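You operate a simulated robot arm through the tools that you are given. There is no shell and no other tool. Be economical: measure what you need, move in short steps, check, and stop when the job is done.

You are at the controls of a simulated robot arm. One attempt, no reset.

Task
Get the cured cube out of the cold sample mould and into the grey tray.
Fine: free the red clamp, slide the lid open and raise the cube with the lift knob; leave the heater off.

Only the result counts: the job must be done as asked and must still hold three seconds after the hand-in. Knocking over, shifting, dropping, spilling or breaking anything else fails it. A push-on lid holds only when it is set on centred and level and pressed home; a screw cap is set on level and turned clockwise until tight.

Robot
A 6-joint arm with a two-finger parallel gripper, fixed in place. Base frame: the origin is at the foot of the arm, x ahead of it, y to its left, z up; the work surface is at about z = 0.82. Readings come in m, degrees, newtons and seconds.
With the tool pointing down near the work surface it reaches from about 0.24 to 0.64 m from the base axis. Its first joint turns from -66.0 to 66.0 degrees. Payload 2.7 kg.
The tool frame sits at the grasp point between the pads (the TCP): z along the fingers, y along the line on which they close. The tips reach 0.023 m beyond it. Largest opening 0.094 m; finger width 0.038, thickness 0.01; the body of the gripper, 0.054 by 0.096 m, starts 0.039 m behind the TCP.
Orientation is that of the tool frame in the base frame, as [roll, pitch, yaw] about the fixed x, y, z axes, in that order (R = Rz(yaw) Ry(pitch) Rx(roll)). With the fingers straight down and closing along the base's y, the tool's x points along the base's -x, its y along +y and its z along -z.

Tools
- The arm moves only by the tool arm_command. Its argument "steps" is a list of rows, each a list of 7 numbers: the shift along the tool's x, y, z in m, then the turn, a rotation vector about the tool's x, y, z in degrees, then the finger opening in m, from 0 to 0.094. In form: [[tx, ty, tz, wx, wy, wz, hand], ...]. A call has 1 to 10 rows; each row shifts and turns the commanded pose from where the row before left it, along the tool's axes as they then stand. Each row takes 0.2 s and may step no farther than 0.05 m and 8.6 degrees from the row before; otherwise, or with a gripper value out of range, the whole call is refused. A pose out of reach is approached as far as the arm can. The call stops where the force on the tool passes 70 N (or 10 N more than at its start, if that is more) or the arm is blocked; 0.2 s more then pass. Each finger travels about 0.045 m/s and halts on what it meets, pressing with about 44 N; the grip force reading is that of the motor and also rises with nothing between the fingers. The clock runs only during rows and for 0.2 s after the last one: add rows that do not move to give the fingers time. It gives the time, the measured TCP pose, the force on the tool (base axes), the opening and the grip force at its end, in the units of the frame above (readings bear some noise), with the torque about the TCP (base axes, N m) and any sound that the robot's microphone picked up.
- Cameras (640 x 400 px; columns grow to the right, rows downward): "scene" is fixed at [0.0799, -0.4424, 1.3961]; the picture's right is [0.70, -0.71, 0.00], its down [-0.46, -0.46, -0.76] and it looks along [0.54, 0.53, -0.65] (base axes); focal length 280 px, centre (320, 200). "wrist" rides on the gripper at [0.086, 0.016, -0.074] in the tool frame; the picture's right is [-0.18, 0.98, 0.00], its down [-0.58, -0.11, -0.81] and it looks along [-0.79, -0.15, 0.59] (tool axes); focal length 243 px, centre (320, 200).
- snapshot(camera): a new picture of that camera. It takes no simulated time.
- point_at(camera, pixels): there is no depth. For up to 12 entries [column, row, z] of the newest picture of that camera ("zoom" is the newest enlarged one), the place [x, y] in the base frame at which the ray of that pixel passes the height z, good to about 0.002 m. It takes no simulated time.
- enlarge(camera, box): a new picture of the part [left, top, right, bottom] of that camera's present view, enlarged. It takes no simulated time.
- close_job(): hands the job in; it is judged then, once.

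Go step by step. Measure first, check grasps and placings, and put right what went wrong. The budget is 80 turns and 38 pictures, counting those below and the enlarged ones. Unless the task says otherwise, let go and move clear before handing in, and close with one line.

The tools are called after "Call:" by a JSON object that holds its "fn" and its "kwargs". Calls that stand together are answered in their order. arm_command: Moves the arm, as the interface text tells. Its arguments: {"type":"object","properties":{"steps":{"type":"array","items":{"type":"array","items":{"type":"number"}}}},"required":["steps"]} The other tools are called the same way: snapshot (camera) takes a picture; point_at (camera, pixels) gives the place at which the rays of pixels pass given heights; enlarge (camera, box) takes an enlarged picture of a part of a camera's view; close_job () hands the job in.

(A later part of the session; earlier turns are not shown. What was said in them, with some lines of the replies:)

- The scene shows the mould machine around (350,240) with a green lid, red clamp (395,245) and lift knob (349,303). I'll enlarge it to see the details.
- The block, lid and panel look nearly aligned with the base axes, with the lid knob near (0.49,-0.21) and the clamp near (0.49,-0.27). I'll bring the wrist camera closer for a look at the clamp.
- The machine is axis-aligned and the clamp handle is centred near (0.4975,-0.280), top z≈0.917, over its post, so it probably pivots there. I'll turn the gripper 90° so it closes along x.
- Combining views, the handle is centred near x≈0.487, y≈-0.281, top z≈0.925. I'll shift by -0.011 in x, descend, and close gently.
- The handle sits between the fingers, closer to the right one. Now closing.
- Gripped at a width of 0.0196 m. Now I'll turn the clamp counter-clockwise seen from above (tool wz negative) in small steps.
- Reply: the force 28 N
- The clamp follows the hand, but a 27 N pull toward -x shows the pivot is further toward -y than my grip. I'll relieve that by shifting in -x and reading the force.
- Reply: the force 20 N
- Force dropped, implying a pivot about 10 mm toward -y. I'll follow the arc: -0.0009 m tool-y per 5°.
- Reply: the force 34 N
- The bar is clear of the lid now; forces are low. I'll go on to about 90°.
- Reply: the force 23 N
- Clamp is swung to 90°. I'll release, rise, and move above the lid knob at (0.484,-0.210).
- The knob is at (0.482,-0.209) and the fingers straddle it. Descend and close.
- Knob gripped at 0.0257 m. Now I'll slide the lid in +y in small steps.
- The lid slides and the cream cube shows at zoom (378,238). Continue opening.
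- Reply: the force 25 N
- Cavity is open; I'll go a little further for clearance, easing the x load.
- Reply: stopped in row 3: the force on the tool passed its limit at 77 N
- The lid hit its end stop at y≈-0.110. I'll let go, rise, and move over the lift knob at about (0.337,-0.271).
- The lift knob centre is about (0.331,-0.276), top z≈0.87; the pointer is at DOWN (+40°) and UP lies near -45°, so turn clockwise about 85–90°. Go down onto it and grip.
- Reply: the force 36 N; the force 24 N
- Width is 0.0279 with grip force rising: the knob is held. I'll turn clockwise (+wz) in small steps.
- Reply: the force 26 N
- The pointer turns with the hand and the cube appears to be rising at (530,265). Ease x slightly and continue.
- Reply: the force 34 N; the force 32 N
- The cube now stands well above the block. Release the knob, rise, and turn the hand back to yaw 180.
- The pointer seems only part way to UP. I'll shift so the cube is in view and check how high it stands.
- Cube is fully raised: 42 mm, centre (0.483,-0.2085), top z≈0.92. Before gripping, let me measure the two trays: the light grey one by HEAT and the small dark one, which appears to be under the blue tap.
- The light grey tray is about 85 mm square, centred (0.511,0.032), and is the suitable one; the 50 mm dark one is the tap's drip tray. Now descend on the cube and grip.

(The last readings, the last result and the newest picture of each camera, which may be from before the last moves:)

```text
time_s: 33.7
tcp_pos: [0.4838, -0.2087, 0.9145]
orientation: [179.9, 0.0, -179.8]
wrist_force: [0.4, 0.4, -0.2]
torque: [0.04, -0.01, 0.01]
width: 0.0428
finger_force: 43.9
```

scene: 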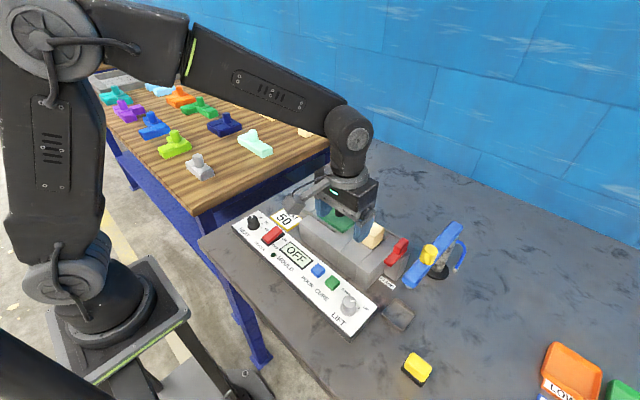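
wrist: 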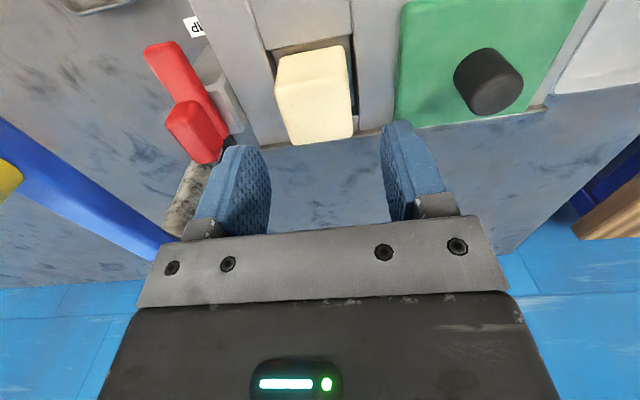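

Cube gripped at 0.0428 m. Lift straight up, then carry to above the tray.

Call:
{"fn": "arm_command", "kwargs": {"steps": [[0, 0, -0.02, 0, 0, 0, 0.036], [0, 0, -0.03, 0, 0, 0, 0.036], [0, 0, -0.03, 0, 0, 0, 0.036], [0, 0, -0.03, 0, 0, 0, 0.036], [-0.004, 0.04, 0, 0, 0, 0, 0.036], [-0.005, 0.04, 0, 0, 0, 0, 0.036], [-0.005, 0.04, 0, 0, 0, 0, 0.036], [-0.005, 0.04, 0, 0, 0, 0, 0.036], [-0.005, 0.04, 0, 0, 0, 0, 0.036], [-0.004, 0.04, 0, 0, 0, 0, 0.036]]}}

Call:
{"fn": "snapshot", "kwargs": {"camera": "wrist"}}

```text
time_s: 35.9
tcp_pos: [0.5089, 0.0337, 1.0257]
orientation: [180.0, 0.1, -179.8]
wrist_force: [-0.1, 0.4, -0.6]
torque: [-0.02, 0.02, 0.0]
width: 0.0429
finger_force: 44.0
```

```text
3 pictures are left
```

wrist: 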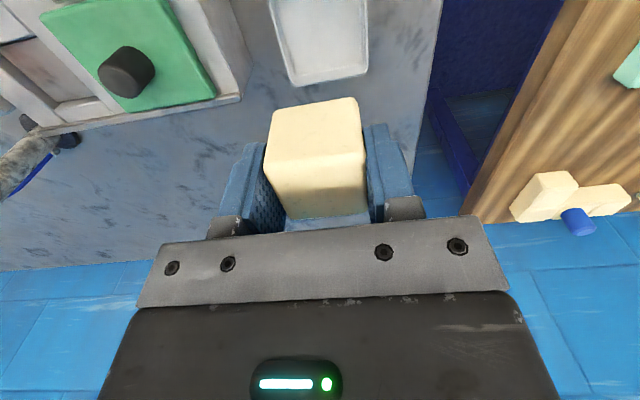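

Call:
{"fn": "point_at", "kwargs": {"camera": "wrist", "pixels": [[293, 85, 0.84], [368, 74, 0.84], [270, 2, 0.84], [365, 2, 0.84], [293, 85, 0.83], [368, 74, 0.83]]}}

```text
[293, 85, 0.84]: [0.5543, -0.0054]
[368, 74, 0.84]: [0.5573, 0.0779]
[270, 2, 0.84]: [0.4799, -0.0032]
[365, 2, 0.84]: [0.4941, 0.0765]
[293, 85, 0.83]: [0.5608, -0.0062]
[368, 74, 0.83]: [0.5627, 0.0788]
```

Tray centre is about (0.512,0.036). Lower, with small final steps until contact.

Call:
{"fn": "arm_command", "kwargs": {"steps": [[-0.003, 0.002, 0.04, 0, 0, 0, 0.036], [0, 0, 0.045, 0, 0, 0, 0.036], [0, 0, 0.045, 0, 0, 0, 0.036], [0, 0, 0.02, 0, 0, 0, 0.036], [0, 0, 0.008, 0, 0, 0, 0.036], [0, 0, 0.003, 0, 0, 0, 0.036], [0, 0, 0, 0, 0, 0, 0.036]]}}

```text
time_s: 37.5
tcp_pos: [0.5117, 0.0341, 0.8633]
orientation: [179.9, 0.1, -179.7]
wrist_force: [0.7, -0.4, -0.1]
torque: [0.01, 0.01, 0.03]
width: 0.0426
finger_force: 43.7
```

Call:
{"fn": "arm_command", "kwargs": {"steps": [[0, 0, 0.002, 0, 0, 0, 0.036], [0, 0, 0.002, 0, 0, 0, 0.036], [0, 0, 0, 0, 0, 0, 0.036]]}}

```text
time_s: 38.3
tcp_pos: [0.5134, 0.0338, 0.8616]
orientation: [179.9, 0.5, -179.9]
wrist_force: [-8.6, -0.1, 31.6]
torque: [-0.06, 0.47, -0.02]
width: 0.043
finger_force: 44.2
```

Contact with the tray floor (31 N upward). Ease up, open slightly, then rise.

Call:
{"fn": "arm_command", "kwargs": {"steps": [[0, 0, -0.0015, 0, 0, 0, 0.036], [0, 0, 0, 0, 0, 0, 0.052], [0, 0, 0, 0, 0, 0, 0.052], [0, 0, -0.02, 0, 0, 0, 0.052], [0, 0, -0.03, 0, 0, 0, 0.052], [0, 0, -0.04, 0, 0, 0, 0.052], [0.03, 0, -0.04, 0, 0, 0, 0.052], [0.03, 0, -0.03, 0, 0, 0, 0.052]]}}

Call:
{"fn": "snapshot", "kwargs": {"camera": "wrist"}}

Call:
{"fn": "enlarge", "kwargs": {"camera": "scene", "box": [220, 160, 440, 340]}}

```text
time_s: 40.1
tcp_pos: [0.4518, 0.0328, 1.0201]
orientation: [179.9, 0.2, -179.8]
wrist_force: [-0.4, 0.9, 0.8]
torque: [0.0, 0.02, 0.02]
width: 0.0519
finger_force: 0.1
```

```text
2 pictures are left
```

wrist: 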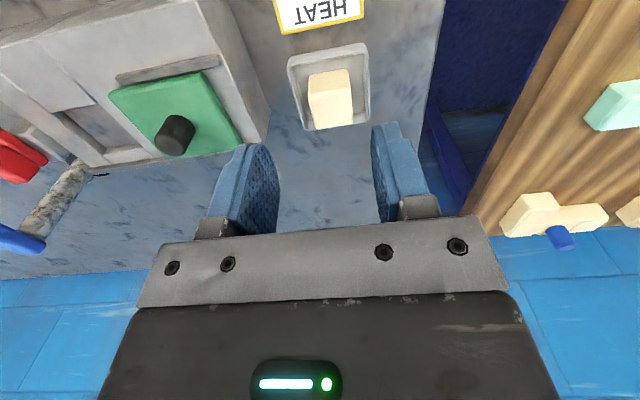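

```text
2.22 times, centred on (330, 250) of scene
```

zoom: 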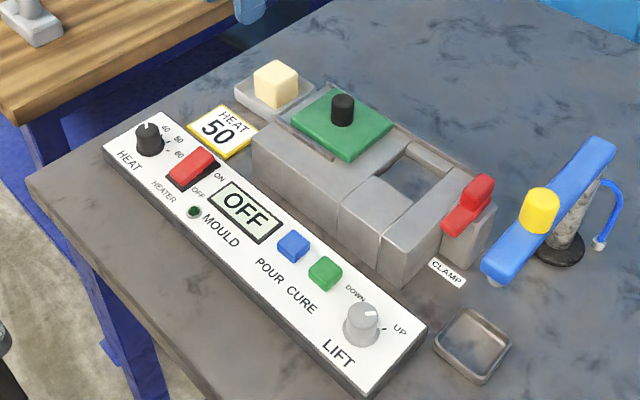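

The cube sits squarely in the light grey tray, at zoom (276,85). The heater is still off, the hand is empty and clear, and nothing else has moved, so I'm handing in.

Call:
{"fn": "close_job", "kwargs": {}}

```text
The job is handed in.
```

The cured cube is in the light grey tray beside the HEAT sign. I freed the clamp, slid the lid open, raised the cube with the lift knob and left the heater off. There was also a smaller dark grey tray, which I took to be the tap's drip tray and left alone.
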